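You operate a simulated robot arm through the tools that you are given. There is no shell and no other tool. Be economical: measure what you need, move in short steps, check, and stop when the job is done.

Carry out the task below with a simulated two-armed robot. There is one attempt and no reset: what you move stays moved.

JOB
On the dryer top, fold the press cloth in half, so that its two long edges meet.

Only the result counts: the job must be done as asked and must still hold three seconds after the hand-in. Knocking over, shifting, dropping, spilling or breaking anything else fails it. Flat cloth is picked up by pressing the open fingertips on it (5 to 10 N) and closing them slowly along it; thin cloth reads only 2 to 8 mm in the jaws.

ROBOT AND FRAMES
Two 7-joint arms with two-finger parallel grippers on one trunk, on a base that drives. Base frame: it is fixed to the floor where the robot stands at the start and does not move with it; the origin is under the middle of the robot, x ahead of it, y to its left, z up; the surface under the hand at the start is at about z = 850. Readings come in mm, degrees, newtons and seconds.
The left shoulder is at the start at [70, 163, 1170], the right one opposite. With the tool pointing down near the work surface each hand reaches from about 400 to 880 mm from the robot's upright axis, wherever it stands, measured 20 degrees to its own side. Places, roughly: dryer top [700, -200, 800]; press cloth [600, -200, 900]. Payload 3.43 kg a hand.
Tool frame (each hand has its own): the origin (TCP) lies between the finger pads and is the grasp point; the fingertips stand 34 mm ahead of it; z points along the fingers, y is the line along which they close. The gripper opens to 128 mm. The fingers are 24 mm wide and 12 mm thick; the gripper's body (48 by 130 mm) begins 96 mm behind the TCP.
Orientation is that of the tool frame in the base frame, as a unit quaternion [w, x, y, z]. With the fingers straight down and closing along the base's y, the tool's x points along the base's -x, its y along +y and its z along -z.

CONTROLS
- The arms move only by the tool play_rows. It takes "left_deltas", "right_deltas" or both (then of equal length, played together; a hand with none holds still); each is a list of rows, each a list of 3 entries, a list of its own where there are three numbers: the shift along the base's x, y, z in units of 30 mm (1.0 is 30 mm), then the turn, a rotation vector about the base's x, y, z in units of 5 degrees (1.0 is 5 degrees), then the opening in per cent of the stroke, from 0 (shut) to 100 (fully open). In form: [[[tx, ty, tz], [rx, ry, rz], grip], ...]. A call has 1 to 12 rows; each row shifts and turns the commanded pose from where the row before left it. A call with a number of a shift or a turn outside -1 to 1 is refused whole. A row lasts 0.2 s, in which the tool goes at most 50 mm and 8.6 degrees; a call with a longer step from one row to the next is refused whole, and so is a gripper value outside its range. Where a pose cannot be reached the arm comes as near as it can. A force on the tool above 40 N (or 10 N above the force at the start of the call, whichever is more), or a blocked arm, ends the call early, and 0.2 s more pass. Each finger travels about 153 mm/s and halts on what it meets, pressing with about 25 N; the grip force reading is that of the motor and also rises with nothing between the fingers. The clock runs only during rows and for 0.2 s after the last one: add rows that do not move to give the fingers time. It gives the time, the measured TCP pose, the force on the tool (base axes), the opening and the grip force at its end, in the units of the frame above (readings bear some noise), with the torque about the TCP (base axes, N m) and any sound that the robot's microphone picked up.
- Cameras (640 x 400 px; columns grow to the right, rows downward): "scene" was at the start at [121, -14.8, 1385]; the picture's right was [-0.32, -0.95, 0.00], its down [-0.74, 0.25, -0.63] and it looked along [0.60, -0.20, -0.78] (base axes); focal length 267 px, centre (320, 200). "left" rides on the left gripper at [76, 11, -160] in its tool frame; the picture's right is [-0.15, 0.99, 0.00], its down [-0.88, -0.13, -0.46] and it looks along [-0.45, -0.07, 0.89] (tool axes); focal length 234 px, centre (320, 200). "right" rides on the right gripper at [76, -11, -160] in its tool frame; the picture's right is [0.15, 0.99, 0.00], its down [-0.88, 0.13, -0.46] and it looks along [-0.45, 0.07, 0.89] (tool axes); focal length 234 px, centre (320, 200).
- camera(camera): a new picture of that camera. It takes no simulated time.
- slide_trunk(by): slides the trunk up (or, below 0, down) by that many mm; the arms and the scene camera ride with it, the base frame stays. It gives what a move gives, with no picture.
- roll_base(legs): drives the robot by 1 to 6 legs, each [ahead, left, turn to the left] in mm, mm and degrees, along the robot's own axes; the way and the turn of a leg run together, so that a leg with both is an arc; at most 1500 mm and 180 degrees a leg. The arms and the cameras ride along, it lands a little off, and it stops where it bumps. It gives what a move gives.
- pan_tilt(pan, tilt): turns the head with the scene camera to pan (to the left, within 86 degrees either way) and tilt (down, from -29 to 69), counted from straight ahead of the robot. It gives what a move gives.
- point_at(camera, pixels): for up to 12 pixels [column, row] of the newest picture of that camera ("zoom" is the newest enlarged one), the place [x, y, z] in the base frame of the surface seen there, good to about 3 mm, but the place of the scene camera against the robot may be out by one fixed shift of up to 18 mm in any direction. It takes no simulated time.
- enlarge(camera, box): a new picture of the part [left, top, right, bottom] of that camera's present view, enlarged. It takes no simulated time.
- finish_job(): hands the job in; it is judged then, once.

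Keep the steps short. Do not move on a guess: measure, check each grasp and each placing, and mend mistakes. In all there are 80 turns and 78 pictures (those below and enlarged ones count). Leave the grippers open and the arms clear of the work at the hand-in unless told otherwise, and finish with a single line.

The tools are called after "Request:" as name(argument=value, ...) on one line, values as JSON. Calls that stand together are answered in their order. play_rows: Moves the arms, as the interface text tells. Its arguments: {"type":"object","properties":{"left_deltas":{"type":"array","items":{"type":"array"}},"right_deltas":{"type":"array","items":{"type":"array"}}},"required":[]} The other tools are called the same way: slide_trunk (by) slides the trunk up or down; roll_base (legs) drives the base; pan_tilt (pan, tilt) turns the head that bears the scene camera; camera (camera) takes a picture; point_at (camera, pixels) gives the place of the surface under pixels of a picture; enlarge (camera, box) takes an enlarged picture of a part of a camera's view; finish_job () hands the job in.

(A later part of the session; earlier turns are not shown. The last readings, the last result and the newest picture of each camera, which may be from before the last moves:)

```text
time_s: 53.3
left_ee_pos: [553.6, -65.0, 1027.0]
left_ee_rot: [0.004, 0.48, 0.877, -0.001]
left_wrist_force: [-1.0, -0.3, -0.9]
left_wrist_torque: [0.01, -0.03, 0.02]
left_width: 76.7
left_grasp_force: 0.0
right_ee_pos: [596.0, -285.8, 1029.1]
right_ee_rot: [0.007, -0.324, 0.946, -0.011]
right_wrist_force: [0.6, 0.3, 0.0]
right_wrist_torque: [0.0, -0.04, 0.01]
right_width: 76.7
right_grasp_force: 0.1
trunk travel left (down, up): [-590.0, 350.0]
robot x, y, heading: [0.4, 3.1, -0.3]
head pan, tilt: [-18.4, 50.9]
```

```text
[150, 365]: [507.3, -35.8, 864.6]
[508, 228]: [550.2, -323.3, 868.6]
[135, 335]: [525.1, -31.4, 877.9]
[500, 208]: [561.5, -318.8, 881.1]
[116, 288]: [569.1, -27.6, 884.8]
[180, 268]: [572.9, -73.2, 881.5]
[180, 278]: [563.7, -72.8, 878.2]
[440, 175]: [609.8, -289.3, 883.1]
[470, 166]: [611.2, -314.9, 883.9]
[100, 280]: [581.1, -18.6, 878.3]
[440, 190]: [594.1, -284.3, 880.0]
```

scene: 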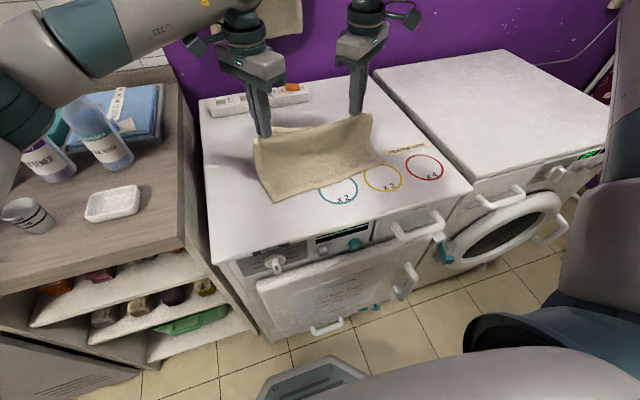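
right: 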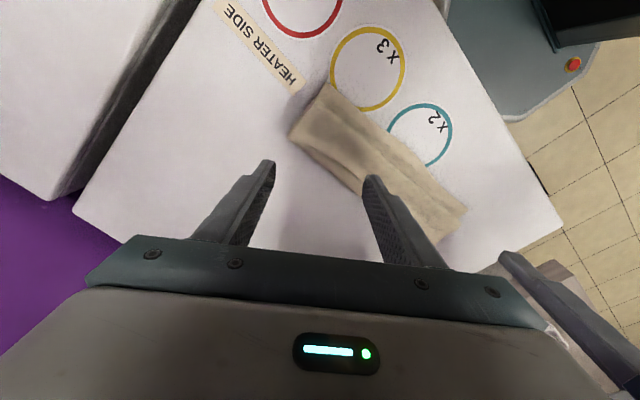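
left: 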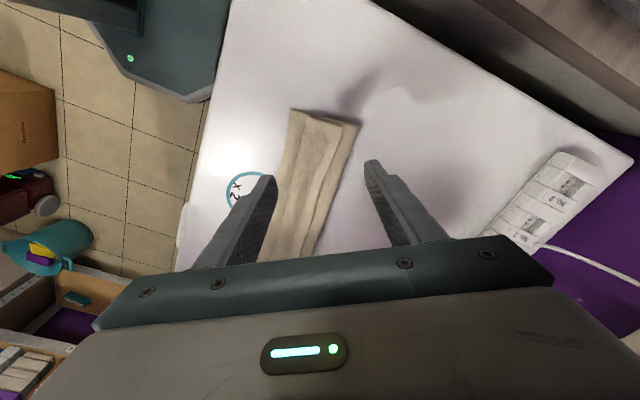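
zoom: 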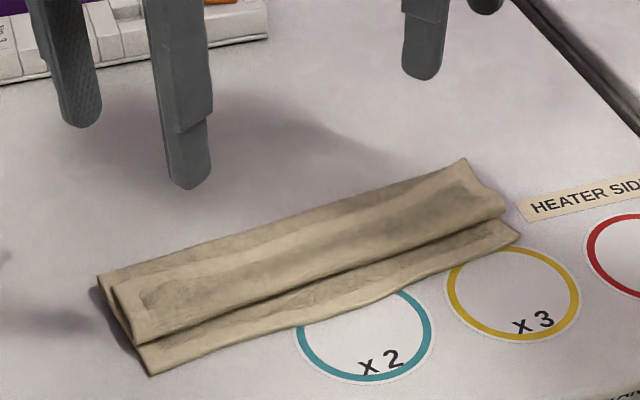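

I'll zoom the hand cameras on the hem corners to get accurate pinch points.

Request:
enlarge(camera="left", box=[240, 90, 400, 190])

Request:
point_at(camera="zoom", pixels=[[408, 140], [385, 190], [360, 240], [330, 160], [465, 140], [250, 90]])

Request:
enlarge(camera="right", box=[260, 70, 420, 170])

Request:
point_at(camera="zoom", pixels=[[135, 245], [190, 205], [170, 200], [240, 260], [260, 180], [300, 250]])

```text
4.00 times, centred on (320, 140) of left
```

zoom: 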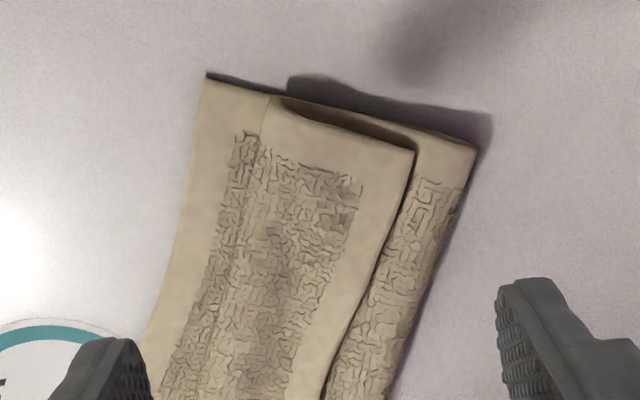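

```text
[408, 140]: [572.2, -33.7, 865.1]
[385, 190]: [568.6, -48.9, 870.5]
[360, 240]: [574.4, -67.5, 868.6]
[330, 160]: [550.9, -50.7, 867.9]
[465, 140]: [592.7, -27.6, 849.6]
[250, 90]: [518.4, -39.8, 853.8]
```

```text
4.00 times, centred on (340, 120) of right
```

zoom: 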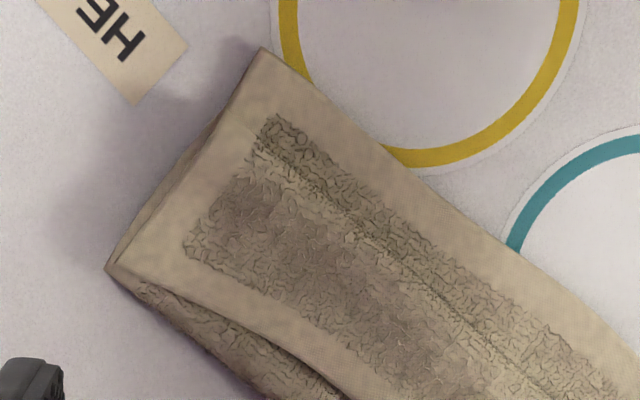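

```text
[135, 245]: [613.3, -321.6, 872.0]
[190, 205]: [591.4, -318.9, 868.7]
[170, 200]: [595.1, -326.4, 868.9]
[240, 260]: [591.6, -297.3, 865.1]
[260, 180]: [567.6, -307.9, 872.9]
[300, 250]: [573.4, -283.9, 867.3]
```

The hem corners are at about (574,-36,868) on the left and (615,-327,870) on the right. I'll aim the pinch centres ~12 mm inside the corners, left (564,-42) and right (608,-317), with 14 % opening, down to z 912.

Request:
play_rows(left_deltas=[[[0.07, 0.15, -0.75], [0, 0, 0], 40], [[0.07, 0.15, -0.75], [0, 0, 0], 14], [[0.07, 0.15, -0.75], [0, 0, 0], 14], [[0.07, 0.15, -0.75], [0, 0, 0], 14], [[0.07, 0.15, -0.8], [0, 0, 0], 14], [[0, 0, 0], [0, 0, 0], 14]], right_deltas=[[[0.08, -0.21, -0.75], [0, 0, 0], 40], [[0.08, -0.21, -0.75], [0, 0, 0], 14], [[0.08, -0.21, -0.75], [0, 0, 0], 14], [[0.08, -0.21, -0.75], [0, 0, 0], 14], [[0.08, -0.21, -0.8], [0, 0, 0], 14], [[0, 0, 0], [0, 0, 0], 14]])

Request:
enlarge(camera="left", box=[240, 100, 400, 200])

Request:
enlarge(camera="right", box=[240, 100, 400, 200])

```text
time_s: 54.7
left_ee_pos: [560.8, -41.7, 914.1]
left_ee_rot: [0.003, 0.48, 0.877, -0.001]
left_wrist_force: [0.4, 0.2, -0.3]
left_wrist_torque: [-0.01, -0.03, -0.01]
left_width: 18.0
left_grasp_force: 0.0
right_ee_pos: [607.8, -318.4, 915.3]
right_ee_rot: [0.008, -0.324, 0.946, -0.01]
right_wrist_force: [-0.2, 0.0, -0.3]
right_wrist_torque: [-0.02, 0.02, 0.01]
right_width: 17.9
right_grasp_force: 0.1
trunk travel left (down, up): [-590.0, 350.0]
robot x, y, heading: [-4.0, -0.3, 0.1]
head pan, tilt: [-18.4, 50.9]
```

```text
4.00 times, centred on (320, 150) of left
```

zoom: 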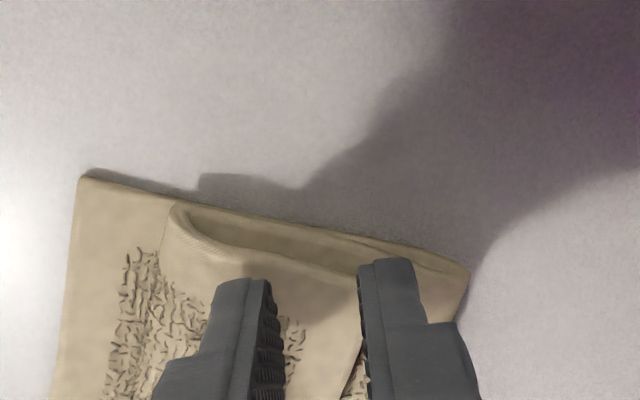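

```text
4.00 times, centred on (320, 150) of right
```

zoom: 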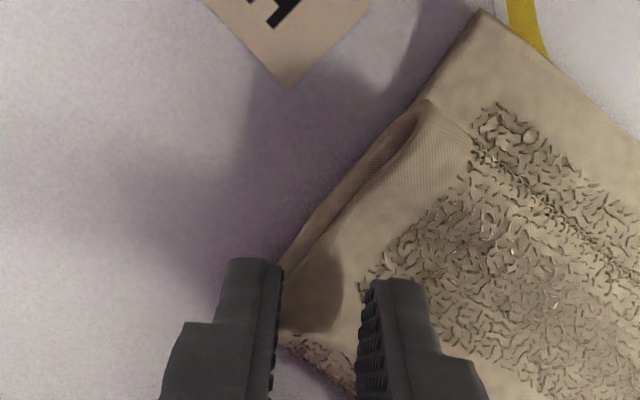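

The left is placed well, with the outer finger at the hem edge. On the right the outer finger is just off the corner, so I'll shift it 5 mm inward. Then I'll press both down.

Request:
play_rows(left_deltas=[[[0, 0, -0.2], [0, 0, 0], 14], [[0, 0, -0.2], [0, 0, 0], 14], [[0, 0, -0.1], [0, 0, 0], 14], [[0, 0, -0.1], [0, 0, 0], 14], [[0, 0, -0.07], [0, 0, 0], 14], [[0, 0, 0], [0, 0, 0], 14]], right_deltas=[[[-0.1, 0.13, -0.2], [0, 0, 0], 14], [[0, 0, -0.2], [0, 0, 0], 14], [[0, 0, -0.1], [0, 0, 0], 14], [[0, 0, -0.1], [0, 0, 0], 14], [[0, 0, -0.07], [0, 0, 0], 14], [[0, 0, 0], [0, 0, 0], 14]])

```text
time_s: 56.1
left_ee_pos: [563.1, -42.2, 891.9]
left_ee_rot: [0.004, 0.481, 0.877, -0.001]
left_wrist_force: [0.6, 0.4, 8.4]
left_wrist_torque: [-0.04, 0.02, 0.03]
left_width: 17.8
left_grasp_force: 0.1
right_ee_pos: [603.5, -313.5, 895.3]
right_ee_rot: [0.007, -0.324, 0.946, -0.01]
right_wrist_force: [0.9, -0.1, 2.0]
right_wrist_torque: [0.0, -0.05, 0.01]
right_width: 17.6
right_grasp_force: 0.1
trunk travel left (down, up): [-590.0, 350.0]
robot x, y, heading: [3.1, -1.4, -0.0]
head pan, tilt: [-18.4, 50.9]
```

Left reads 8.4 N and right 2.0 N. I'll press the right 3 mm more at the start while the left stays, then close both slowly and lift 12 mm.

Request:
play_rows(left_deltas=[[[0, 0, 0], [0, 0, 0], 14], [[0, 0, 0], [0, 0, 0], 13], [[0, 0, 0], [0, 0, 0], 11.5], [[0, 0, 0], [0, 0, 0], 10], [[0, 0, 0], [0, 0, 0], 8.5], [[0, 0, 0], [0, 0, 0], 7], [[0, 0, 0], [0, 0, 0], 5], [[0, 0, 0], [0, 0, 0], 3], [[0, 0, 0], [0, 0, 0], 1], [[0, 0, 0], [0, 0, 0], 0], [[0, 0, 0.4], [0, 0, 0], 0], [[0, 0, 0], [0, 0, 0], 0]], right_deltas=[[[0, 0, -0.11], [0, 0, 0], 14], [[0, 0, 0], [0, 0, 0], 13], [[0, 0, 0], [0, 0, 0], 11.5], [[0, 0, 0], [0, 0, 0], 10], [[0, 0, 0], [0, 0, 0], 8.5], [[0, 0, 0], [0, 0, 0], 7], [[0, 0, 0], [0, 0, 0], 5], [[0, 0, 0], [0, 0, 0], 3], [[0, 0, 0], [0, 0, 0], 1], [[0, 0, 0], [0, 0, 0], 0], [[0, 0, 0.4], [0, 0, 0], 0], [[0, 0, 0], [0, 0, 0], 0]])

Request:
enlarge(camera="scene", box=[230, 90, 420, 210])

```text
time_s: 58.7
left_ee_pos: [563.4, -41.4, 902.6]
left_ee_rot: [0.004, 0.482, 0.876, -0.001]
left_wrist_force: [0.5, -0.1, -0.3]
left_wrist_torque: [-0.02, 0.0, -0.03]
left_width: 3.2
left_grasp_force: 25.2
right_ee_pos: [603.4, -312.4, 902.0]
right_ee_rot: [0.006, -0.324, 0.946, -0.011]
right_wrist_force: [0.4, 0.6, -0.3]
right_wrist_torque: [0.0, 0.01, 0.02]
right_width: 0.2
right_grasp_force: 25.4
trunk travel left (down, up): [-590.0, 350.0]
robot x, y, heading: [-0.6, -0.4, 0.1]
head pan, tilt: [-18.4, 50.9]
```

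```text
3.33 times, centred on (325, 150) of scene
```

zoom: 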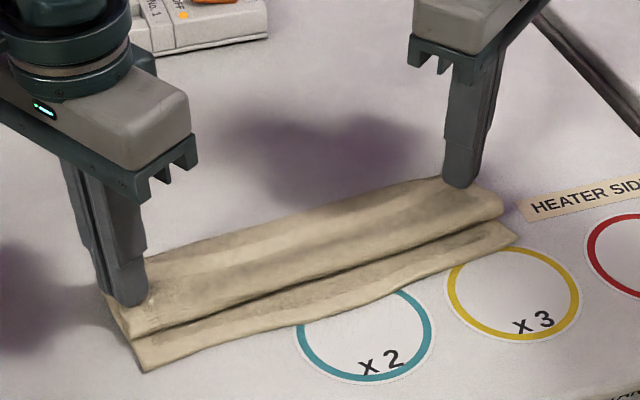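

Left holds at 3.2 mm, and the right came up empty again. The setting that worked on the right was 20 % opening with a firmer press, so I'll repeat that 4 mm further in.

Request:
play_rows(right_deltas=[[[0, 0, 0.2], [0, 0, 0], 10], [[-0.08, 0.1, 0], [0, 0, 0], 20], [[0, 0, 0], [0, 0, 0], 20], [[0, 0, -0.2], [0, 0, 0], 20], [[0, 0, -0.15], [0, 0, 0], 20], [[0, 0, -0.1], [0, 0, 0], 20], [[0, 0, -0.08], [0, 0, 0], 20], [[0, 0, 0], [0, 0, 0], 20]])

Request:
enlarge(camera="right", box=[240, 100, 400, 200])

```text
time_s: 60.5
left_ee_pos: [562.6, -42.8, 905.5]
left_ee_rot: [0.003, 0.481, 0.877, -0.002]
left_wrist_force: [0.3, 0.2, -0.2]
left_wrist_torque: [0.01, 0.0, 0.04]
left_width: 3.6
left_grasp_force: 24.8
right_ee_pos: [601.9, -309.7, 894.0]
right_ee_rot: [0.007, -0.324, 0.946, -0.011]
right_wrist_force: [-1.0, -0.3, 5.3]
right_wrist_torque: [0.03, 0.06, 0.01]
right_width: 25.8
right_grasp_force: 0.1
trunk travel left (down, up): [-590.0, 350.0]
robot x, y, heading: [-4.3, -0.6, 0.1]
head pan, tilt: [-18.4, 50.9]
```

```text
4.00 times, centred on (320, 150) of right
```

zoom: 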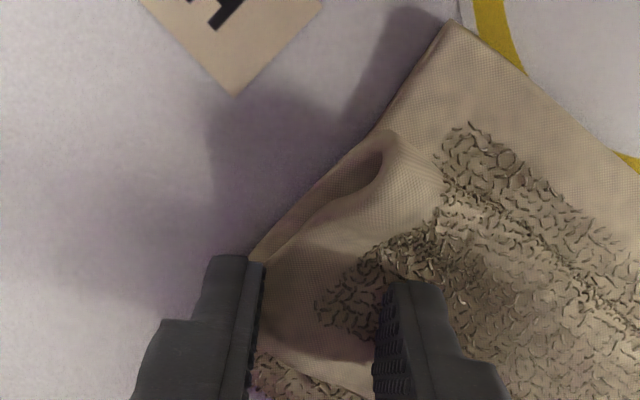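

The outer finger is still off the cloth edge. I'll lift 8 mm, shift 8 mm inward, press again and close.

Request:
play_rows(right_deltas=[[[0, 0, 0.27], [0, 0, 0], 20], [[-0.17, 0.21, 0], [0, 0, 0], 20], [[0, 0, -0.15], [0, 0, 0], 20], [[0, 0, -0.12], [0, 0, 0], 20], [[0, 0, -0.06], [0, 0, 0], 20], [[0, 0, 0], [0, 0, 0], 20]])

```text
time_s: 61.9
left_ee_pos: [561.3, -42.0, 905.6]
left_ee_rot: [0.004, 0.481, 0.876, -0.001]
left_wrist_force: [0.2, 0.0, 0.5]
left_wrist_torque: [0.02, -0.04, -0.02]
left_width: 3.1
left_grasp_force: 25.1
right_ee_pos: [597.3, -302.3, 891.7]
right_ee_rot: [0.008, -0.323, 0.946, -0.011]
right_wrist_force: [0.2, -1.4, 13.0]
right_wrist_torque: [0.03, 0.02, -0.03]
right_width: 25.3
right_grasp_force: 0.0
trunk travel left (down, up): [-590.0, 350.0]
robot x, y, heading: [-3.7, -1.4, 0.2]
head pan, tilt: [-18.4, 50.9]
```

The right reads 13 N, a bit high. I'll ease up 0.6 mm, close slowly and lift.

Request:
play_rows(right_deltas=[[[0, 0, 0.02], [0, 0, 0], 18], [[0, 0, 0], [0, 0, 0], 16], [[0, 0, 0], [0, 0, 0], 14], [[0, 0, 0], [0, 0, 0], 12], [[0, 0, 0], [0, 0, 0], 10], [[0, 0, 0], [0, 0, 0], 8], [[0, 0, 0], [0, 0, 0], 6], [[0, 0, 0], [0, 0, 0], 4], [[0, 0, 0], [0, 0, 0], 2], [[0, 0, 0], [0, 0, 0], 0], [[0, 0, 0.45], [0, 0, 0], 0], [[0, 0, 0], [0, 0, 0], 0]])

Request:
enlarge(camera="right", box=[240, 100, 400, 200])

```text
time_s: 64.5
left_ee_pos: [563.1, -42.5, 903.2]
left_ee_rot: [0.004, 0.481, 0.877, -0.001]
left_wrist_force: [-1.0, 0.0, -0.2]
left_wrist_torque: [-0.05, 0.01, -0.05]
left_width: 3.6
left_grasp_force: 25.2
right_ee_pos: [597.6, -304.0, 905.1]
right_ee_rot: [0.007, -0.324, 0.946, -0.01]
right_wrist_force: [0.3, 1.0, -0.7]
right_wrist_torque: [-0.02, 0.01, 0.02]
right_width: 2.1
right_grasp_force: 25.4
trunk travel left (down, up): [-590.0, 350.0]
robot x, y, heading: [-7.6, 1.7, 0.1]
head pan, tilt: [-18.4, 50.9]
```

```text
4.00 times, centred on (320, 150) of right
```

zoom: 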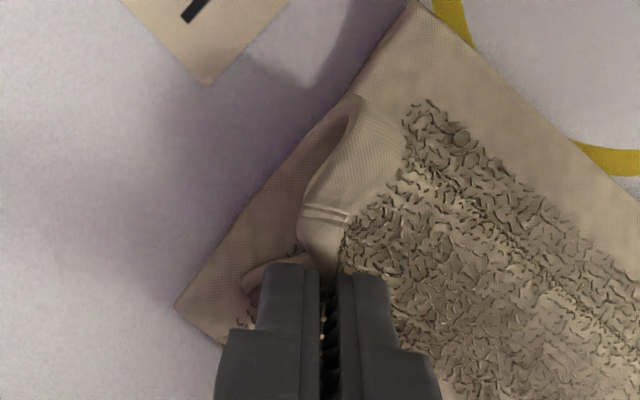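

Both hold, left at 3.6 mm and right at 2.1 mm, close to the hem corners. I'll lift the flap upright over the midline again, left to (612,-45,982) and right to (654,-293,982), and look.

Request:
play_rows(left_deltas=[[[0.1, 0, 0.5], [0, 0, 0], 0], [[0.2, 0, 0.5], [0, 0, 0], 0], [[0.3, 0, 0.45], [0, 0, 0], 0], [[0.35, 0, 0.4], [0, 0, 0], 0], [[0.35, -0.04, 0.4], [0, 0, 0], 0], [[0.33, -0.04, 0.4], [0, 0, 0], 0], [[0, 0, 0], [0, 0, 0], 0]], right_deltas=[[[0.15, 0.03, 0.5], [0, 0, 0], 0], [[0.25, 0.05, 0.5], [0, 0, 0], 0], [[0.35, 0.07, 0.4], [0, 0, 0], 0], [[0.37, 0.07, 0.4], [0, 0, 0], 0], [[0.38, 0.07, 0.4], [0, 0, 0], 0], [[0.37, 0.07, 0.37], [0, 0, 0], 0], [[0, 0, 0], [0, 0, 0], 0]])

Request:
enlarge(camera="scene", box=[230, 80, 430, 205])

Request:
point_at(camera="zoom", pixels=[[145, 375], [490, 248], [320, 325], [100, 290], [475, 190], [320, 265]])

```text
time_s: 66.1
left_ee_pos: [613.2, -46.2, 984.2]
left_ee_rot: [0.003, 0.481, 0.876, -0.001]
left_wrist_force: [-0.6, -0.3, 0.6]
left_wrist_torque: [0.04, -0.04, 0.02]
left_width: 3.5
left_grasp_force: 25.1
right_ee_pos: [649.4, -291.1, 981.4]
right_ee_rot: [0.007, -0.321, 0.947, -0.011]
right_wrist_force: [0.0, 0.7, 0.0]
right_wrist_torque: [-0.03, 0.02, 0.01]
right_width: 2.0
right_grasp_force: 24.6
right hand out of reach, approached as far as the arm can: row 6
trunk travel left (down, up): [-590.0, 350.0]
robot x, y, heading: [-2.1, 0.5, 0.3]
head pan, tilt: [-18.4, 50.9]
```

```text
3.20 times, centred on (330, 142) of scene
```

zoom: 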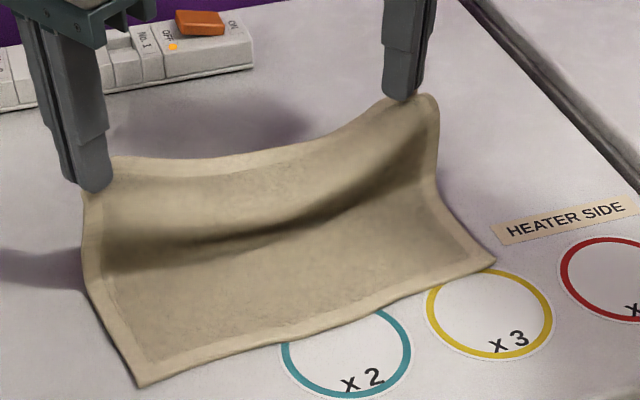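

```text
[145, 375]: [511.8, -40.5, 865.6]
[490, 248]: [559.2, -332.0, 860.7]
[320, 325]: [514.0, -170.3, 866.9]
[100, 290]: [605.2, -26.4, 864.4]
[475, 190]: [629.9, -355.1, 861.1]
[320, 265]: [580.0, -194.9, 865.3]
```

This is exactly right. The corners are held at their tips, the bottom half is flat, and the near corners are at about (505,-50) and (555,-335). I'll swing the flap over in an arc, left to (513,-57) and right to (560,-322), with the tips ~17 mm above the surface. I'll check before releasing.

Request:
play_rows(left_deltas=[[[-0.77, -0.06, -0.27], [0, 0, 0], 0], [[-0.77, -0.06, -0.27], [0, 0, 0], 0], [[-0.77, -0.06, -0.3], [0, 0, 0], 0], [[-0.37, -0.06, -0.55], [0, 0, 0], 0], [[-0.33, -0.06, -0.6], [0, 0, 0], 0], [[-0.33, -0.06, -0.6], [0, 0, 0], 0], [[0, 0, 0], [0, 0, 0], 0]], right_deltas=[[[-0.7, -0.17, -0.25], [0, 0, 0], 0], [[-0.7, -0.17, -0.25], [0, 0, 0], 0], [[-0.65, -0.17, -0.3], [0, 0, 0], 0], [[-0.33, -0.17, -0.5], [0, 0, 0], 0], [[-0.3, -0.17, -0.6], [0, 0, 0], 0], [[-0.3, -0.17, -0.6], [0, 0, 0], 0], [[0, 0, 0], [0, 0, 0], 0]])

Request:
enlarge(camera="scene", box=[230, 80, 430, 205])

Request:
point_at(camera="zoom", pixels=[[320, 325], [320, 318], [320, 310], [320, 300], [320, 285], [320, 250]])

```text
time_s: 67.7
left_ee_pos: [511.7, -55.6, 906.4]
left_ee_rot: [0.003, 0.481, 0.877, -0.002]
left_wrist_force: [-0.5, -1.8, 0.5]
left_wrist_torque: [-0.02, -0.03, -0.02]
left_width: 3.2
left_grasp_force: 25.1
right_ee_pos: [561.4, -323.5, 907.6]
right_ee_rot: [0.006, -0.323, 0.946, -0.011]
right_wrist_force: [-0.6, 0.9, -0.6]
right_wrist_torque: [0.07, 0.02, 0.0]
right_width: 2.2
right_grasp_force: 25.0
trunk travel left (down, up): [-590.0, 350.0]
robot x, y, heading: [-2.4, 2.0, -0.1]
head pan, tilt: [-18.4, 50.9]
```

```text
3.20 times, centred on (330, 142) of scene
```

zoom: 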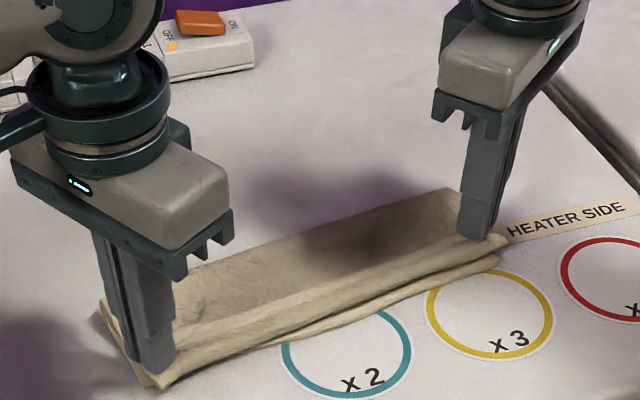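

```text
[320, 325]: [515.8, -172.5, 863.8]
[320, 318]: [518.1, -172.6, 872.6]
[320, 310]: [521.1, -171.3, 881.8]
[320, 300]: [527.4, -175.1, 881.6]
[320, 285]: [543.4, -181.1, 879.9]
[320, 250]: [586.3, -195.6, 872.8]
```

The flap edge now sits right over the near edge, x≈518-527 against 516 at mid-span. I'll open the jaws gently, wait, then rise straight up.

Request:
play_rows(left_deltas=[[[0, 0, 0], [0, 0, 0], 8], [[0, 0, 0], [0, 0, 0], 16], [[0, 0, 0], [0, 0, 0], 25], [[0, 0, 0.2], [0, 0, 0], 25], [[0, 0, 0.5], [0, 0, 0], 25], [[0, 0, 1], [0, 0, 0], 25], [[0, 0, 1], [0, 0, 0], 25], [[0, 0, 1], [0, 0, 0], 25], [[0, 0, 0.8], [0, 0, 0], 25], [[0, 0, 0], [0, 0, 0], 25]], right_deltas=[[[0, 0, 0], [0, 0, 0], 8], [[0, 0, 0], [0, 0, 0], 16], [[0, 0, 0], [0, 0, 0], 25], [[0, 0, 0.2], [0, 0, 0], 25], [[0, 0, 0.5], [0, 0, 0], 25], [[0, 0, 1], [0, 0, 0], 25], [[0, 0, 1], [0, 0, 0], 25], [[0, 0, 1], [0, 0, 0], 25], [[0, 0, 0.8], [0, 0, 0], 25], [[0, 0, 0], [0, 0, 0], 25]])

Request:
enlarge(camera="scene", box=[230, 100, 410, 212])

Request:
point_at(camera="zoom", pixels=[[320, 325], [320, 300], [320, 280], [320, 260], [320, 240], [320, 220], [160, 375], [540, 250]])

```text
time_s: 69.9
left_ee_pos: [514.6, -57.7, 1043.7]
left_ee_rot: [0.003, 0.482, 0.876, -0.002]
left_wrist_force: [0.2, -0.4, -0.1]
left_wrist_torque: [0.0, 0.03, 0.01]
left_width: 31.8
left_grasp_force: 0.0
right_ee_pos: [562.1, -320.6, 1045.0]
right_ee_rot: [0.006, -0.324, 0.946, -0.01]
right_wrist_force: [-0.4, 0.0, -0.5]
right_wrist_torque: [0.04, 0.04, -0.03]
right_width: 32.4
right_grasp_force: 0.1
trunk travel left (down, up): [-590.0, 350.0]
robot x, y, heading: [-1.2, 0.5, -0.2]
head pan, tilt: [-18.4, 50.9]
```

```text
3.56 times, centred on (320, 156) of scene
```

zoom: 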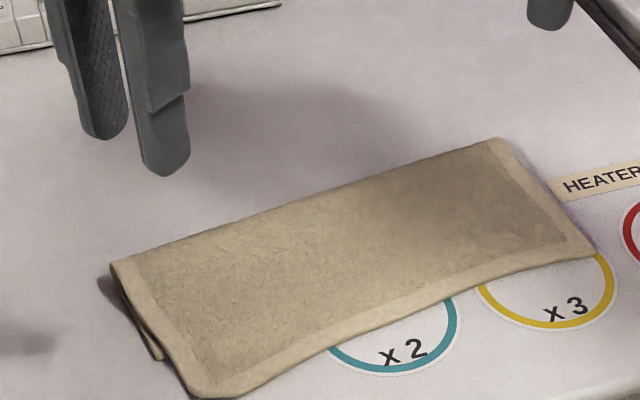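

```text
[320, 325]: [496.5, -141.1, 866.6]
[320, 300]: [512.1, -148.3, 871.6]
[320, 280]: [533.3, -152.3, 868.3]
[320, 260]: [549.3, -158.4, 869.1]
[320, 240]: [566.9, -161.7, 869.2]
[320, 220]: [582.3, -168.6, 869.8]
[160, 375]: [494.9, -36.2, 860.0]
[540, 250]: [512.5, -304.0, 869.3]
```

It's flat and fully turned now, but the top layer overshoots the bottom edge; on the left the bottom corner shows at (160,358) behind the top corner at (195,394). I'll measure all edges.

Request:
point_at(camera="zoom", pixels=[[200, 390], [235, 390], [157, 356], [335, 342], [440, 296], [593, 253], [113, 265], [495, 143], [320, 200], [280, 370]])

Request:
camera(camera="left")

Request:
camera(camera="right")

```text
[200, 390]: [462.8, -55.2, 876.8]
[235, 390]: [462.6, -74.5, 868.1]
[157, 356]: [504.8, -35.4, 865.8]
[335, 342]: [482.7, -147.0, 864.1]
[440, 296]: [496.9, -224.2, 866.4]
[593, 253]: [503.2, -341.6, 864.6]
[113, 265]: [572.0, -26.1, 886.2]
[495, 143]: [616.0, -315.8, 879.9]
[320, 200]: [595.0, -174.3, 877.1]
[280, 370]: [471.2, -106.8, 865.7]
```

```text
10 pictures are left
```

left: 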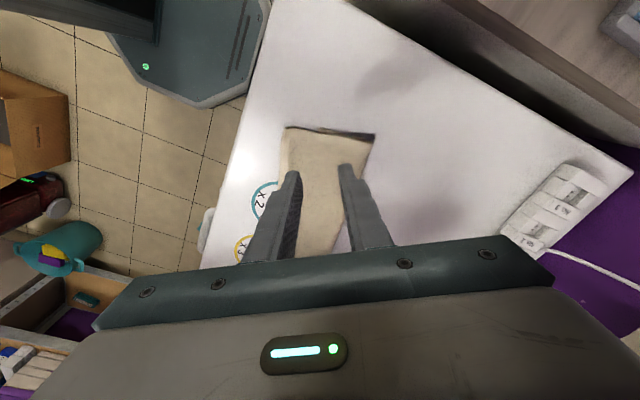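

```text
9 pictures are left
```

right: 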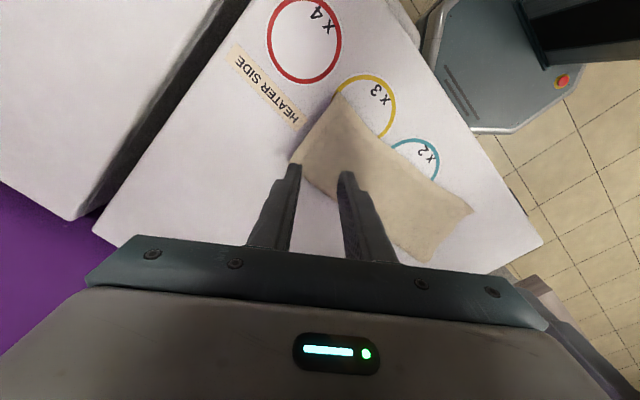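

The top edge is at x≈463 on the left and ≈503 on the right, while the bottom edge is at about 503 and 552. So the fold line sits ~21 mm too near and the top overshoots ~42 mm. I'll press the fingertips lightly on the top layer just in front of the fold and slide it toward +x, so the fold rolls outward. First I'll get above it, left at (562,-85) and right at (590,-285), both at z 900.

Request:
play_rows(left_deltas=[[[0.26, -0.15, -0.8], [0, 0, 0], 30], [[0.26, -0.15, -0.8], [0, 0, 0], 30], [[0.26, -0.15, -0.8], [0, 0, 0], 30], [[0.26, -0.15, -0.8], [0, 0, 0], 30], [[0.26, -0.15, -0.8], [0, 0, 0], 30], [[0.26, -0.15, -0.8], [0, 0, 0], 30], [[0, 0, 0], [0, 0, 0], 30]], right_deltas=[[[0.155, 0.2, -0.805], [0, 0, 0], 30], [[0.155, 0.2, -0.805], [0, 0, 0], 30], [[0.155, 0.2, -0.805], [0, 0, 0], 30], [[0.155, 0.2, -0.805], [0, 0, 0], 30], [[0.155, 0.2, -0.805], [0, 0, 0], 30], [[0.155, 0.2, -0.805], [0, 0, 0], 30], [[0, 0, 0], [0, 0, 0], 30]])

Request:
play_rows(left_deltas=[[[0, 0, -0.12], [0, 0, 0], 30], [[0, 0, -0.1], [0, 0, 0], 30], [[0, 0, -0.08], [0, 0, 0], 30], [[0, 0, 0], [0, 0, 0], 30]], right_deltas=[[[0, 0, -0.12], [0, 0, 0], 30], [[0, 0, -0.1], [0, 0, 0], 30], [[0, 0, -0.08], [0, 0, 0], 30], [[0, 0, 0], [0, 0, 0], 30]])

```text
time_s: 71.5
left_ee_pos: [558.0, -83.4, 893.9]
left_ee_rot: [0.003, 0.481, 0.877, -0.001]
left_wrist_force: [0.5, 0.8, -0.1]
left_wrist_torque: [-0.03, -0.01, 0.03]
left_width: 38.4
left_grasp_force: 0.2
right_ee_pos: [589.2, -285.1, 896.3]
right_ee_rot: [0.007, -0.324, 0.946, -0.01]
right_wrist_force: [-0.2, 0.1, -0.1]
right_wrist_torque: [0.03, 0.0, -0.01]
right_width: 38.7
right_grasp_force: 0.0
trunk travel left (down, up): [-590.0, 350.0]
robot x, y, heading: [-1.7, 2.6, 0.0]
head pan, tilt: [-18.4, 50.9]
```

```text
time_s: 72.5
left_ee_pos: [558.7, -83.8, 889.7]
left_ee_rot: [0.006, 0.48, 0.877, 0.0]
left_wrist_force: [3.0, -3.0, 19.6]
left_wrist_torque: [-0.1, -0.08, 0.01]
left_width: 38.1
left_grasp_force: 0.0
right_ee_pos: [588.2, -284.2, 890.2]
right_ee_rot: [0.007, -0.324, 0.946, -0.012]
right_wrist_force: [2.1, 0.7, 11.5]
right_wrist_torque: [0.13, -0.02, -0.07]
right_width: 38.2
right_grasp_force: 0.0
trunk travel left (down, up): [-590.0, 350.0]
robot x, y, heading: [-4.7, -2.3, 0.0]
head pan, tilt: [-18.4, 50.9]
```

The forces are 19.6 N (left) and 11.5 N (right), too firm. I'll ease up to a few newtons, then slide 30 mm along the fold's normal, read, and lift.

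Request:
play_rows(left_deltas=[[[0, 0, 0.09], [0, 0, 0], 30], [[0, 0, 0], [0, 0, 0], 30], [[0.165, 0.025, 0], [0, 0, 0], 30], [[0.165, 0.025, 0], [0, 0, 0], 30], [[0.165, 0.025, 0], [0, 0, 0], 30], [[0.165, 0.025, 0], [0, 0, 0], 30], [[0.165, 0.025, 0], [0, 0, 0], 30], [[0.165, 0.025, 0], [0, 0, 0], 30]], right_deltas=[[[0, 0, 0.045], [0, 0, 0], 30], [[0, 0, 0], [0, 0, 0], 30], [[0.165, 0.025, 0], [0, 0, 0], 30], [[0.165, 0.025, 0], [0, 0, 0], 30], [[0.165, 0.025, 0], [0, 0, 0], 30], [[0.165, 0.025, 0], [0, 0, 0], 30], [[0.165, 0.025, 0], [0, 0, 0], 30], [[0.165, 0.025, 0], [0, 0, 0], 30]])

Request:
enlarge(camera="scene", box=[230, 100, 410, 212])

```text
time_s: 74.3
left_ee_pos: [587.9, -78.2, 890.3]
left_ee_rot: [0.004, 0.481, 0.877, -0.002]
left_wrist_force: [-0.9, -0.9, 4.3]
left_wrist_torque: [-0.02, 0.07, 0.0]
left_width: 38.2
left_grasp_force: 0.0
right_ee_pos: [617.5, -279.9, 890.0]
right_ee_rot: [0.008, -0.324, 0.946, -0.012]
right_wrist_force: [-2.5, 1.0, 7.3]
right_wrist_torque: [0.04, 0.12, 0.04]
right_width: 38.4
right_grasp_force: 0.1
trunk travel left (down, up): [-590.0, 350.0]
robot x, y, heading: [-2.3, -1.4, -0.1]
head pan, tilt: [-18.4, 50.9]
```

```text
3.56 times, centred on (320, 156) of scene
```

zoom: 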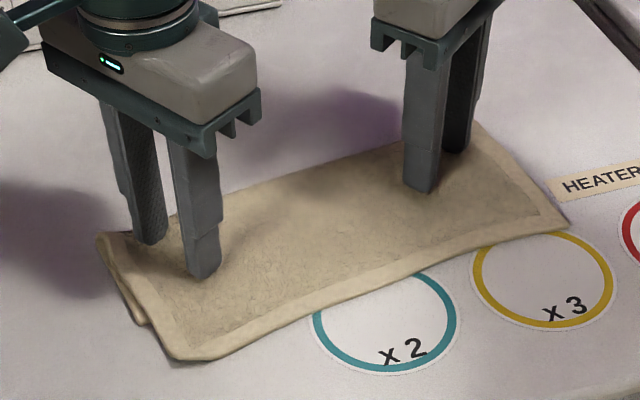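

The two layers moved together by ~20 mm, so friction between them is too high to slide them. The overhanging front hem is a single layer, though, so I can pick it up there, reset the fold upright, set the edge down over the bottom edge, pin it while releasing, and press the slack toward the fold. I'll measure the present edges first and raise the hands.

Request:
point_at(camera="zoom", pixels=[[182, 354], [205, 357], [138, 318], [320, 305], [440, 260], [566, 228], [98, 238], [478, 125], [150, 322], [550, 215]])

Request:
play_rows(left_deltas=[[[0, 0, 0.8], [0, 0, 0], 30], [[0, 0, 1], [0, 0, 0], 30], [[-0.5, 0.2, 1], [0, 0, 0], 30], [[-0.9, 0.2, 0.2], [0, 0, 0], 30], [[-0.9, 0.1, 0], [0, 0, 0], 30], [[0, 0, 0], [0, 0, 0], 20]], right_deltas=[[[0, 0, 0.8], [0, 0, 0], 30], [[0, 0, 1], [0, 0, 0], 30], [[-0.5, -0.2, 1], [0, 0, 0], 30], [[-0.9, -0.3, 0.2], [0, 0, 0], 30], [[-0.9, -0.5, 0], [0, 0, 0], 30], [[0, 0, 0], [0, 0, 0], 20]])

Request:
camera(camera="left")

Request:
point_at(camera="left", pixels=[[320, 130], [330, 140]])

```text
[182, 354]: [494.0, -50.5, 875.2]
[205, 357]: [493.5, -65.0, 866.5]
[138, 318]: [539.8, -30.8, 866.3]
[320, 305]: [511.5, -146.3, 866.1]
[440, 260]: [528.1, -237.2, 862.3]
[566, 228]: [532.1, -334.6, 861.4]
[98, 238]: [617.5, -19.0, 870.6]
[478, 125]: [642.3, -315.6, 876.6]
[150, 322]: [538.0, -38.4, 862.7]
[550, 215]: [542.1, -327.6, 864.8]
```

```text
time_s: 75.7
left_ee_pos: [521.2, -63.5, 978.4]
left_ee_rot: [0.003, 0.481, 0.876, -0.002]
left_wrist_force: [-0.2, -0.6, 0.1]
left_wrist_torque: [0.0, 0.05, -0.03]
left_width: 25.5
left_grasp_force: 0.1
right_ee_pos: [552.8, -309.9, 979.4]
right_ee_rot: [0.006, -0.324, 0.946, -0.011]
right_wrist_force: [-0.4, -0.5, -0.2]
right_wrist_torque: [0.03, 0.02, 0.01]
right_width: 25.6
right_grasp_force: 0.2
trunk travel left (down, up): [-590.0, 350.0]
robot x, y, heading: [-1.4, -1.7, -0.1]
head pan, tilt: [-18.4, 50.9]
```

```text
7 pictures are left
```

left: 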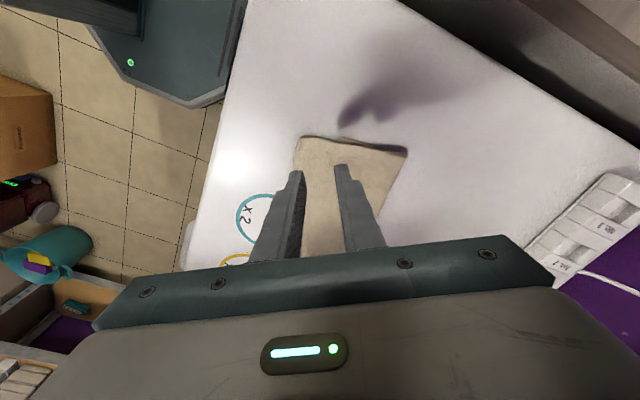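

```text
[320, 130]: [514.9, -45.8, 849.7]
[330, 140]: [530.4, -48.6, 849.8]
```

The top front corners are at about (494,-58) on the left and (532,-343) on the right. The bottom edge is ~45 mm behind, so there is one layer on the dryer there. I'll place pinches at left (513,-75) and right (547,-322), with 16 % opening, and descend to z 893.

Request:
play_rows(left_deltas=[[[-0.067, -0.096, -0.71], [0, 0, 0], 16], [[-0.067, -0.096, -0.71], [0, 0, 0], 16], [[-0.067, -0.096, -0.71], [0, 0, 0], 16], [[-0.067, -0.096, -0.71], [0, 0, 0], 16], [[0, 0, 0], [0, 0, 0], 16]], right_deltas=[[[-0.05, -0.1, -0.72], [0, 0, 0], 16], [[-0.05, -0.1, -0.72], [0, 0, 0], 16], [[-0.05, -0.1, -0.72], [0, 0, 0], 16], [[-0.05, -0.1, -0.72], [0, 0, 0], 16], [[0, 0, 0], [0, 0, 0], 16]])

Request:
play_rows(left_deltas=[[[0, 0, -0.08], [0, 0, 0], 16], [[0, 0, -0.06], [0, 0, 0], 16], [[0, 0, 0], [0, 0, 0], 16]], right_deltas=[[[0, 0, -0.08], [0, 0, 0], 16], [[0, 0, -0.06], [0, 0, 0], 16], [[0, 0, 0], [0, 0, 0], 16]])

```text
time_s: 76.9
left_ee_pos: [512.0, -76.1, 895.6]
left_ee_rot: [0.003, 0.481, 0.877, 0.0]
left_wrist_force: [-0.1, -0.4, -0.4]
left_wrist_torque: [0.03, -0.03, -0.01]
left_width: 20.6
left_grasp_force: 0.0
right_ee_pos: [543.0, -322.7, 893.3]
right_ee_rot: [0.006, -0.324, 0.946, -0.011]
right_wrist_force: [-1.0, 0.9, -0.1]
right_wrist_torque: [0.0, 0.0, 0.01]
right_width: 20.6
right_grasp_force: 0.0
trunk travel left (down, up): [-590.0, 350.0]
robot x, y, heading: [-5.5, 3.3, -0.1]
head pan, tilt: [-18.4, 50.9]
```

```text
time_s: 77.7
left_ee_pos: [512.6, -75.3, 890.8]
left_ee_rot: [0.003, 0.481, 0.877, -0.001]
left_wrist_force: [-1.0, 0.0, -0.6]
left_wrist_torque: [0.0, -0.03, -0.02]
left_width: 20.5
left_grasp_force: 0.0
right_ee_pos: [543.0, -322.0, 890.2]
right_ee_rot: [0.007, -0.324, 0.946, -0.011]
right_wrist_force: [-0.3, 0.1, -0.3]
right_wrist_torque: [0.01, -0.03, 0.0]
right_width: 20.3
right_grasp_force: 0.2
trunk travel left (down, up): [-590.0, 350.0]
robot x, y, heading: [-1.1, -1.5, 0.1]
head pan, tilt: [-18.4, 50.9]
```

No contact yet. I'll go down 3.5 mm more.

Request:
play_rows(left_deltas=[[[0, 0, -0.06], [0, 0, 0], 16], [[0, 0, -0.05], [0, 0, 0], 16], [[0, 0, 0], [0, 0, 0], 16]], right_deltas=[[[0, 0, -0.06], [0, 0, 0], 16], [[0, 0, -0.05], [0, 0, 0], 16], [[0, 0, 0], [0, 0, 0], 16]])

```text
time_s: 78.5
left_ee_pos: [512.3, -75.6, 887.8]
left_ee_rot: [0.004, 0.481, 0.877, 0.0]
left_wrist_force: [-0.2, 0.0, 2.3]
left_wrist_torque: [0.02, -0.03, 0.01]
left_width: 20.5
left_grasp_force: 0.1
right_ee_pos: [544.2, -322.3, 887.2]
right_ee_rot: [0.008, -0.324, 0.946, -0.011]
right_wrist_force: [2.1, -3.8, 16.4]
right_wrist_torque: [-0.08, -0.21, 0.01]
right_width: 20.3
right_grasp_force: 0.0
trunk travel left (down, up): [-590.0, 350.0]
robot x, y, heading: [-1.6, 1.7, -0.1]
head pan, tilt: [-18.4, 50.9]
```

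Left reads 2.3 N and right 16.4 N. I'll adjust (left -1.3 mm, right +1.2 mm), close slowly and lift 12 mm.

Request:
play_rows(left_deltas=[[[0, 0, -0.043], [0, 0, 0], 16], [[0, 0, 0], [0, 0, 0], 14], [[0, 0, 0], [0, 0, 0], 12], [[0, 0, 0], [0, 0, 0], 10], [[0, 0, 0], [0, 0, 0], 8], [[0, 0, 0], [0, 0, 0], 6], [[0, 0, 0], [0, 0, 0], 4], [[0, 0, 0], [0, 0, 0], 2], [[0, 0, 0], [0, 0, 0], 0], [[0, 0, 0], [0, 0, 0], 0], [[0.1, 0, 0.4], [0, 0, 0], 0], [[0, 0, 0], [0, 0, 0], 0]], right_deltas=[[[0, 0, 0.04], [0, 0, 0], 16], [[0, 0, 0], [0, 0, 0], 14], [[0, 0, 0], [0, 0, 0], 12], [[0, 0, 0], [0, 0, 0], 10], [[0, 0, 0], [0, 0, 0], 8], [[0, 0, 0], [0, 0, 0], 6], [[0, 0, 0], [0, 0, 0], 4], [[0, 0, 0], [0, 0, 0], 2], [[0, 0, 0], [0, 0, 0], 0], [[0, 0, 0], [0, 0, 0], 0], [[0.1, 0, 0.4], [0, 0, 0], 0], [[0, 0, 0], [0, 0, 0], 0]])

```text
time_s: 81.1
left_ee_pos: [515.2, -74.5, 896.2]
left_ee_rot: [0.003, 0.481, 0.877, 0.0]
left_wrist_force: [0.1, 0.1, -0.1]
left_wrist_torque: [0.0, 0.0, -0.04]
left_width: 0.0
left_grasp_force: 25.0
right_ee_pos: [545.1, -322.4, 899.3]
right_ee_rot: [0.006, -0.324, 0.946, -0.011]
right_wrist_force: [0.7, 0.0, -0.7]
right_wrist_torque: [-0.02, -0.03, -0.04]
right_width: 3.5
right_grasp_force: 25.3
trunk travel left (down, up): [-590.0, 350.0]
robot x, y, heading: [-2.9, 1.4, 0.0]
head pan, tilt: [-18.4, 50.9]
```

Right holds at 3.5 mm, but the left closed empty. I'll reopen the left to 20 %, move it slightly inward, press again and look.

Request:
play_rows(left_deltas=[[[0, 0, 0.15], [0, 0, 0], 10], [[0.06, -0.1, 0], [0, 0, 0], 20], [[0, 0, 0], [0, 0, 0], 20], [[0, 0, -0.2], [0, 0, 0], 20], [[0, 0, -0.15], [0, 0, 0], 20], [[0, 0, -0.08], [0, 0, 0], 20], [[0, 0, -0.04], [0, 0, 0], 20], [[0, 0, 0], [0, 0, 0], 20]])

Request:
enlarge(camera="left", box=[240, 100, 400, 200])

```text
time_s: 82.9
left_ee_pos: [517.2, -78.4, 889.2]
left_ee_rot: [0.004, 0.481, 0.877, -0.002]
left_wrist_force: [1.1, 0.2, 6.0]
left_wrist_torque: [0.05, -0.14, -0.01]
left_width: 26.2
left_grasp_force: 0.7
right_ee_pos: [546.9, -323.2, 899.2]
right_ee_rot: [0.006, -0.324, 0.946, -0.011]
right_wrist_force: [-0.1, 0.0, -1.6]
right_wrist_torque: [-0.02, 0.01, -0.03]
right_width: 3.7
right_grasp_force: 24.7
trunk travel left (down, up): [-590.0, 350.0]
robot x, y, heading: [-5.2, -4.8, -0.2]
head pan, tilt: [-18.4, 50.9]
```

```text
4.00 times, centred on (320, 150) of left
```

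zoom: 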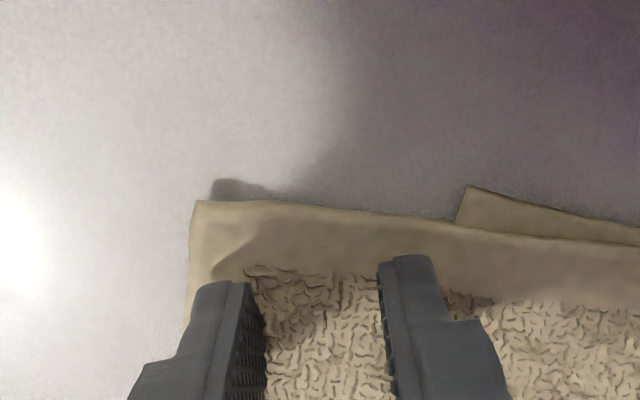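

Both fingers are on the single layer at 6 N, with the bottom corner behind at (465,190). I'll press 0.5 mm more, close slowly and lift.

Request:
play_rows(left_deltas=[[[0, 0, -0.02], [0, 0, 0], 18], [[0, 0, 0], [0, 0, 0], 16], [[0, 0, 0], [0, 0, 0], 14], [[0, 0, 0], [0, 0, 0], 12], [[0, 0, 0], [0, 0, 0], 10], [[0, 0, 0], [0, 0, 0], 8], [[0, 0, 0], [0, 0, 0], 6], [[0, 0, 0], [0, 0, 0], 4], [[0, 0, 0], [0, 0, 0], 2], [[0, 0, 0], [0, 0, 0], 0], [[0.1, 0, 0.35], [0, 0, 0], 0], [[0, 0, 0], [0, 0, 0], 0]])

```text
time_s: 85.5
left_ee_pos: [519.8, -78.0, 898.2]
left_ee_rot: [0.004, 0.48, 0.877, -0.002]
left_wrist_force: [-0.1, 0.4, 1.1]
left_wrist_torque: [-0.01, -0.03, 0.03]
left_width: 3.7
left_grasp_force: 25.1
right_ee_pos: [546.7, -322.5, 899.3]
right_ee_rot: [0.007, -0.324, 0.946, -0.011]
right_wrist_force: [0.2, 1.6, 1.0]
right_wrist_torque: [-0.01, -0.01, -0.01]
right_width: 3.5
right_grasp_force: 24.8
trunk travel left (down, up): [-590.0, 350.0]
robot x, y, heading: [-0.7, 0.1, 0.1]
head pan, tilt: [-18.4, 50.9]
```

Both hold (3.7 and 3.5 mm). I'll raise the flap, +75 mm up and +50 mm in x, then roll the base forward 40 mm so the right hand can reach over the true midline.

Request:
play_rows(left_deltas=[[[0.25, 0.1, 0.5], [0, 0, 0], 0], [[0.3, 0.1, 0.5], [0, 0, 0], 0], [[0.35, 0.1, 0.5], [0, 0, 0], 0], [[0.35, 0.1, 0.5], [0, 0, 0], 0], [[0.4, 0, 0.5], [0, 0, 0], 0], [[0, 0, 0], [0, 0, 0], 0]], right_deltas=[[[0.25, 0.05, 0.5], [0, 0, 0], 0], [[0.3, 0.05, 0.5], [0, 0, 0], 0], [[0.35, 0.05, 0.5], [0, 0, 0], 0], [[0.35, 0.05, 0.5], [0, 0, 0], 0], [[0.4, 0, 0.5], [0, 0, 0], 0], [[0, 0, 0], [0, 0, 0], 0]])

Request:
roll_base(legs=[[40, 0, 0]])

Request:
play_rows(left_deltas=[[[0.4, 0, 0.1], [0, 0, 0], 0], [[0.4, 0, 0], [0, 0, 0], 0], [[0.4, 0, 0], [0, 0, 0], 0], [[0, 0, 0], [0, 0, 0], 0]], right_deltas=[[[0.45, 0, 0.1], [0, 0, 0], 0], [[0.45, 0, 0], [0, 0, 0], 0], [[0.45, 0, 0], [0, 0, 0], 0], [[0, 0, 0], [0, 0, 0], 0]])

Request:
camera(camera="scene")

```text
time_s: 86.9
left_ee_pos: [569.3, -66.4, 973.7]
left_ee_rot: [0.003, 0.481, 0.877, -0.001]
left_wrist_force: [0.3, -3.1, -0.4]
left_wrist_torque: [-0.11, -0.02, 0.02]
left_width: 3.9
left_grasp_force: 24.8
right_ee_pos: [597.1, -316.6, 974.6]
right_ee_rot: [0.007, -0.324, 0.946, -0.011]
right_wrist_force: [-0.7, 4.2, 0.1]
right_wrist_torque: [0.12, 0.0, 0.0]
right_width: 3.6
right_grasp_force: 25.5
trunk travel left (down, up): [-590.0, 350.0]
robot x, y, heading: [-2.4, -0.0, 0.0]
head pan, tilt: [-18.4, 50.9]
```

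```text
time_s: 87.8
left_ee_pos: [607.8, -66.8, 974.2]
left_ee_rot: [0.003, 0.482, 0.876, -0.001]
left_wrist_force: [1.5, -3.6, -0.1]
left_wrist_torque: [-0.13, 0.01, 0.01]
left_width: 3.7
left_grasp_force: 25.0
right_ee_pos: [635.2, -317.4, 975.2]
right_ee_rot: [0.007, -0.323, 0.946, -0.01]
right_wrist_force: [-0.4, 3.3, 0.1]
right_wrist_torque: [0.1, 0.01, 0.0]
right_width: 3.4
right_grasp_force: 25.0
trunk travel left (down, up): [-590.0, 350.0]
robot x, y, heading: [39.9, 0.4, -0.1]
head pan, tilt: [-18.4, 50.9]
```

```text
time_s: 88.8
left_ee_pos: [646.8, -68.4, 977.5]
left_ee_rot: [0.004, 0.481, 0.877, -0.001]
left_wrist_force: [0.6, -1.4, 0.2]
left_wrist_torque: [-0.08, -0.02, 0.02]
left_width: 3.8
left_grasp_force: 25.2
right_ee_pos: [672.0, -313.5, 977.6]
right_ee_rot: [0.008, -0.321, 0.947, -0.012]
right_wrist_force: [-0.6, 1.0, 0.3]
right_wrist_torque: [0.06, -0.01, 0.0]
right_width: 3.4
right_grasp_force: 24.7
right hand out of reach, approached as far as the arm can: row 3
trunk travel left (down, up): [-590.0, 350.0]
robot x, y, heading: [42.2, -0.9, -0.3]
head pan, tilt: [-18.4, 50.9]
```

```text
5 pictures are left
```

scene: 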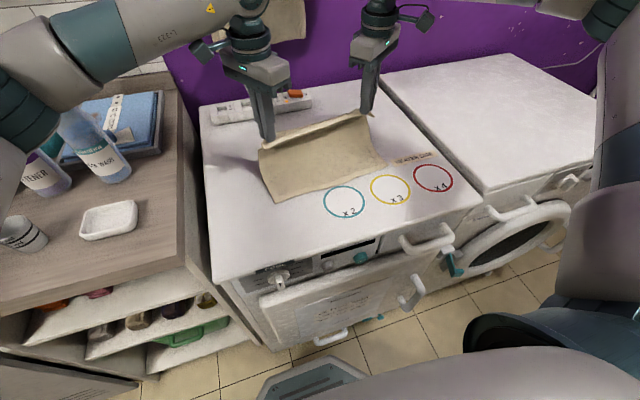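

The flap is up. I'll measure the near edge and the profile of the bottom half.

Request:
point_at(camera="scene", pixels=[[278, 198], [395, 159], [335, 182], [330, 170], [325, 160], [320, 150], [270, 180], [264, 165], [380, 145], [375, 130]])

```text
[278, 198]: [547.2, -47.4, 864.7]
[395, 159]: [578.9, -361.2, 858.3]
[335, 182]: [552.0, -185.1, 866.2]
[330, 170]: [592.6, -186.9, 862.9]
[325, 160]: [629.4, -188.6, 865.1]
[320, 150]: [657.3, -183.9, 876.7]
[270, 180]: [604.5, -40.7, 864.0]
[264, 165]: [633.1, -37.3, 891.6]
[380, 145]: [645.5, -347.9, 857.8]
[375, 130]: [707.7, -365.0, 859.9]
```

Request:
point_at(camera="scene", pixels=[[376, 166], [380, 164], [384, 162], [370, 168], [374, 162], [276, 201], [282, 199], [365, 171]])

```text
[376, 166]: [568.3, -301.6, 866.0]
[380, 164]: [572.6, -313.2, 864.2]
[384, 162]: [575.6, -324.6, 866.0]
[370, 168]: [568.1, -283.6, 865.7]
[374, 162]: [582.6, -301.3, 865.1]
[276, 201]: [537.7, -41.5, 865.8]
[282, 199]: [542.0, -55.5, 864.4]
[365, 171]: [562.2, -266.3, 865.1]
```

The near corners are at (538,-49) and (577,-335), and the bottom is flat out to x≈635. I'll swing the flap over in an outer arc to left (561,-62) and right (592,-313), so the top corners land on the bottom corners, ending just above contact.

Request:
play_rows(left_deltas=[[[-0.6, 0.03, -0.1], [0, 0, 0], 0], [[-0.6, 0.03, -0.25], [0, 0, 0], 0], [[-0.6, 0.03, -0.4], [0, 0, 0], 0], [[-0.5, 0.03, -0.6], [0, 0, 0], 0], [[-0.3, 0.03, -0.7], [0, 0, 0], 0], [[-0.27, 0.03, -0.7], [0, 0, 0], 0], [[0, 0, -0.1], [0, 0, 0], 0], [[0, 0, 0], [0, 0, 0], 0]], right_deltas=[[[-0.55, 0, -0.1], [0, 0, 0], 0], [[-0.55, 0, -0.25], [0, 0, 0], 0], [[-0.55, 0, -0.4], [0, 0, 0], 0], [[-0.45, 0, -0.6], [0, 0, 0], 0], [[-0.3, 0, -0.7], [0, 0, 0], 0], [[-0.27, 0, -0.7], [0, 0, 0], 0], [[0, 0, -0.1], [0, 0, 0], 0], [[0, 0, 0], [0, 0, 0], 0]])

```text
time_s: 90.6
left_ee_pos: [558.5, -60.3, 891.9]
left_ee_rot: [0.004, 0.481, 0.877, -0.002]
left_wrist_force: [3.7, -6.0, 9.6]
left_wrist_torque: [-0.21, -0.07, 0.02]
left_width: 3.9
left_grasp_force: 25.0
right_ee_pos: [592.9, -314.7, 893.1]
right_ee_rot: [0.007, -0.323, 0.946, -0.01]
right_wrist_force: [-1.1, 5.9, 2.0]
right_wrist_torque: [0.21, 0.0, 0.06]
right_width: 3.6
right_grasp_force: 25.3
trunk travel left (down, up): [-590.0, 350.0]
robot x, y, heading: [40.5, 0.6, -0.2]
head pan, tilt: [-18.4, 50.9]
```

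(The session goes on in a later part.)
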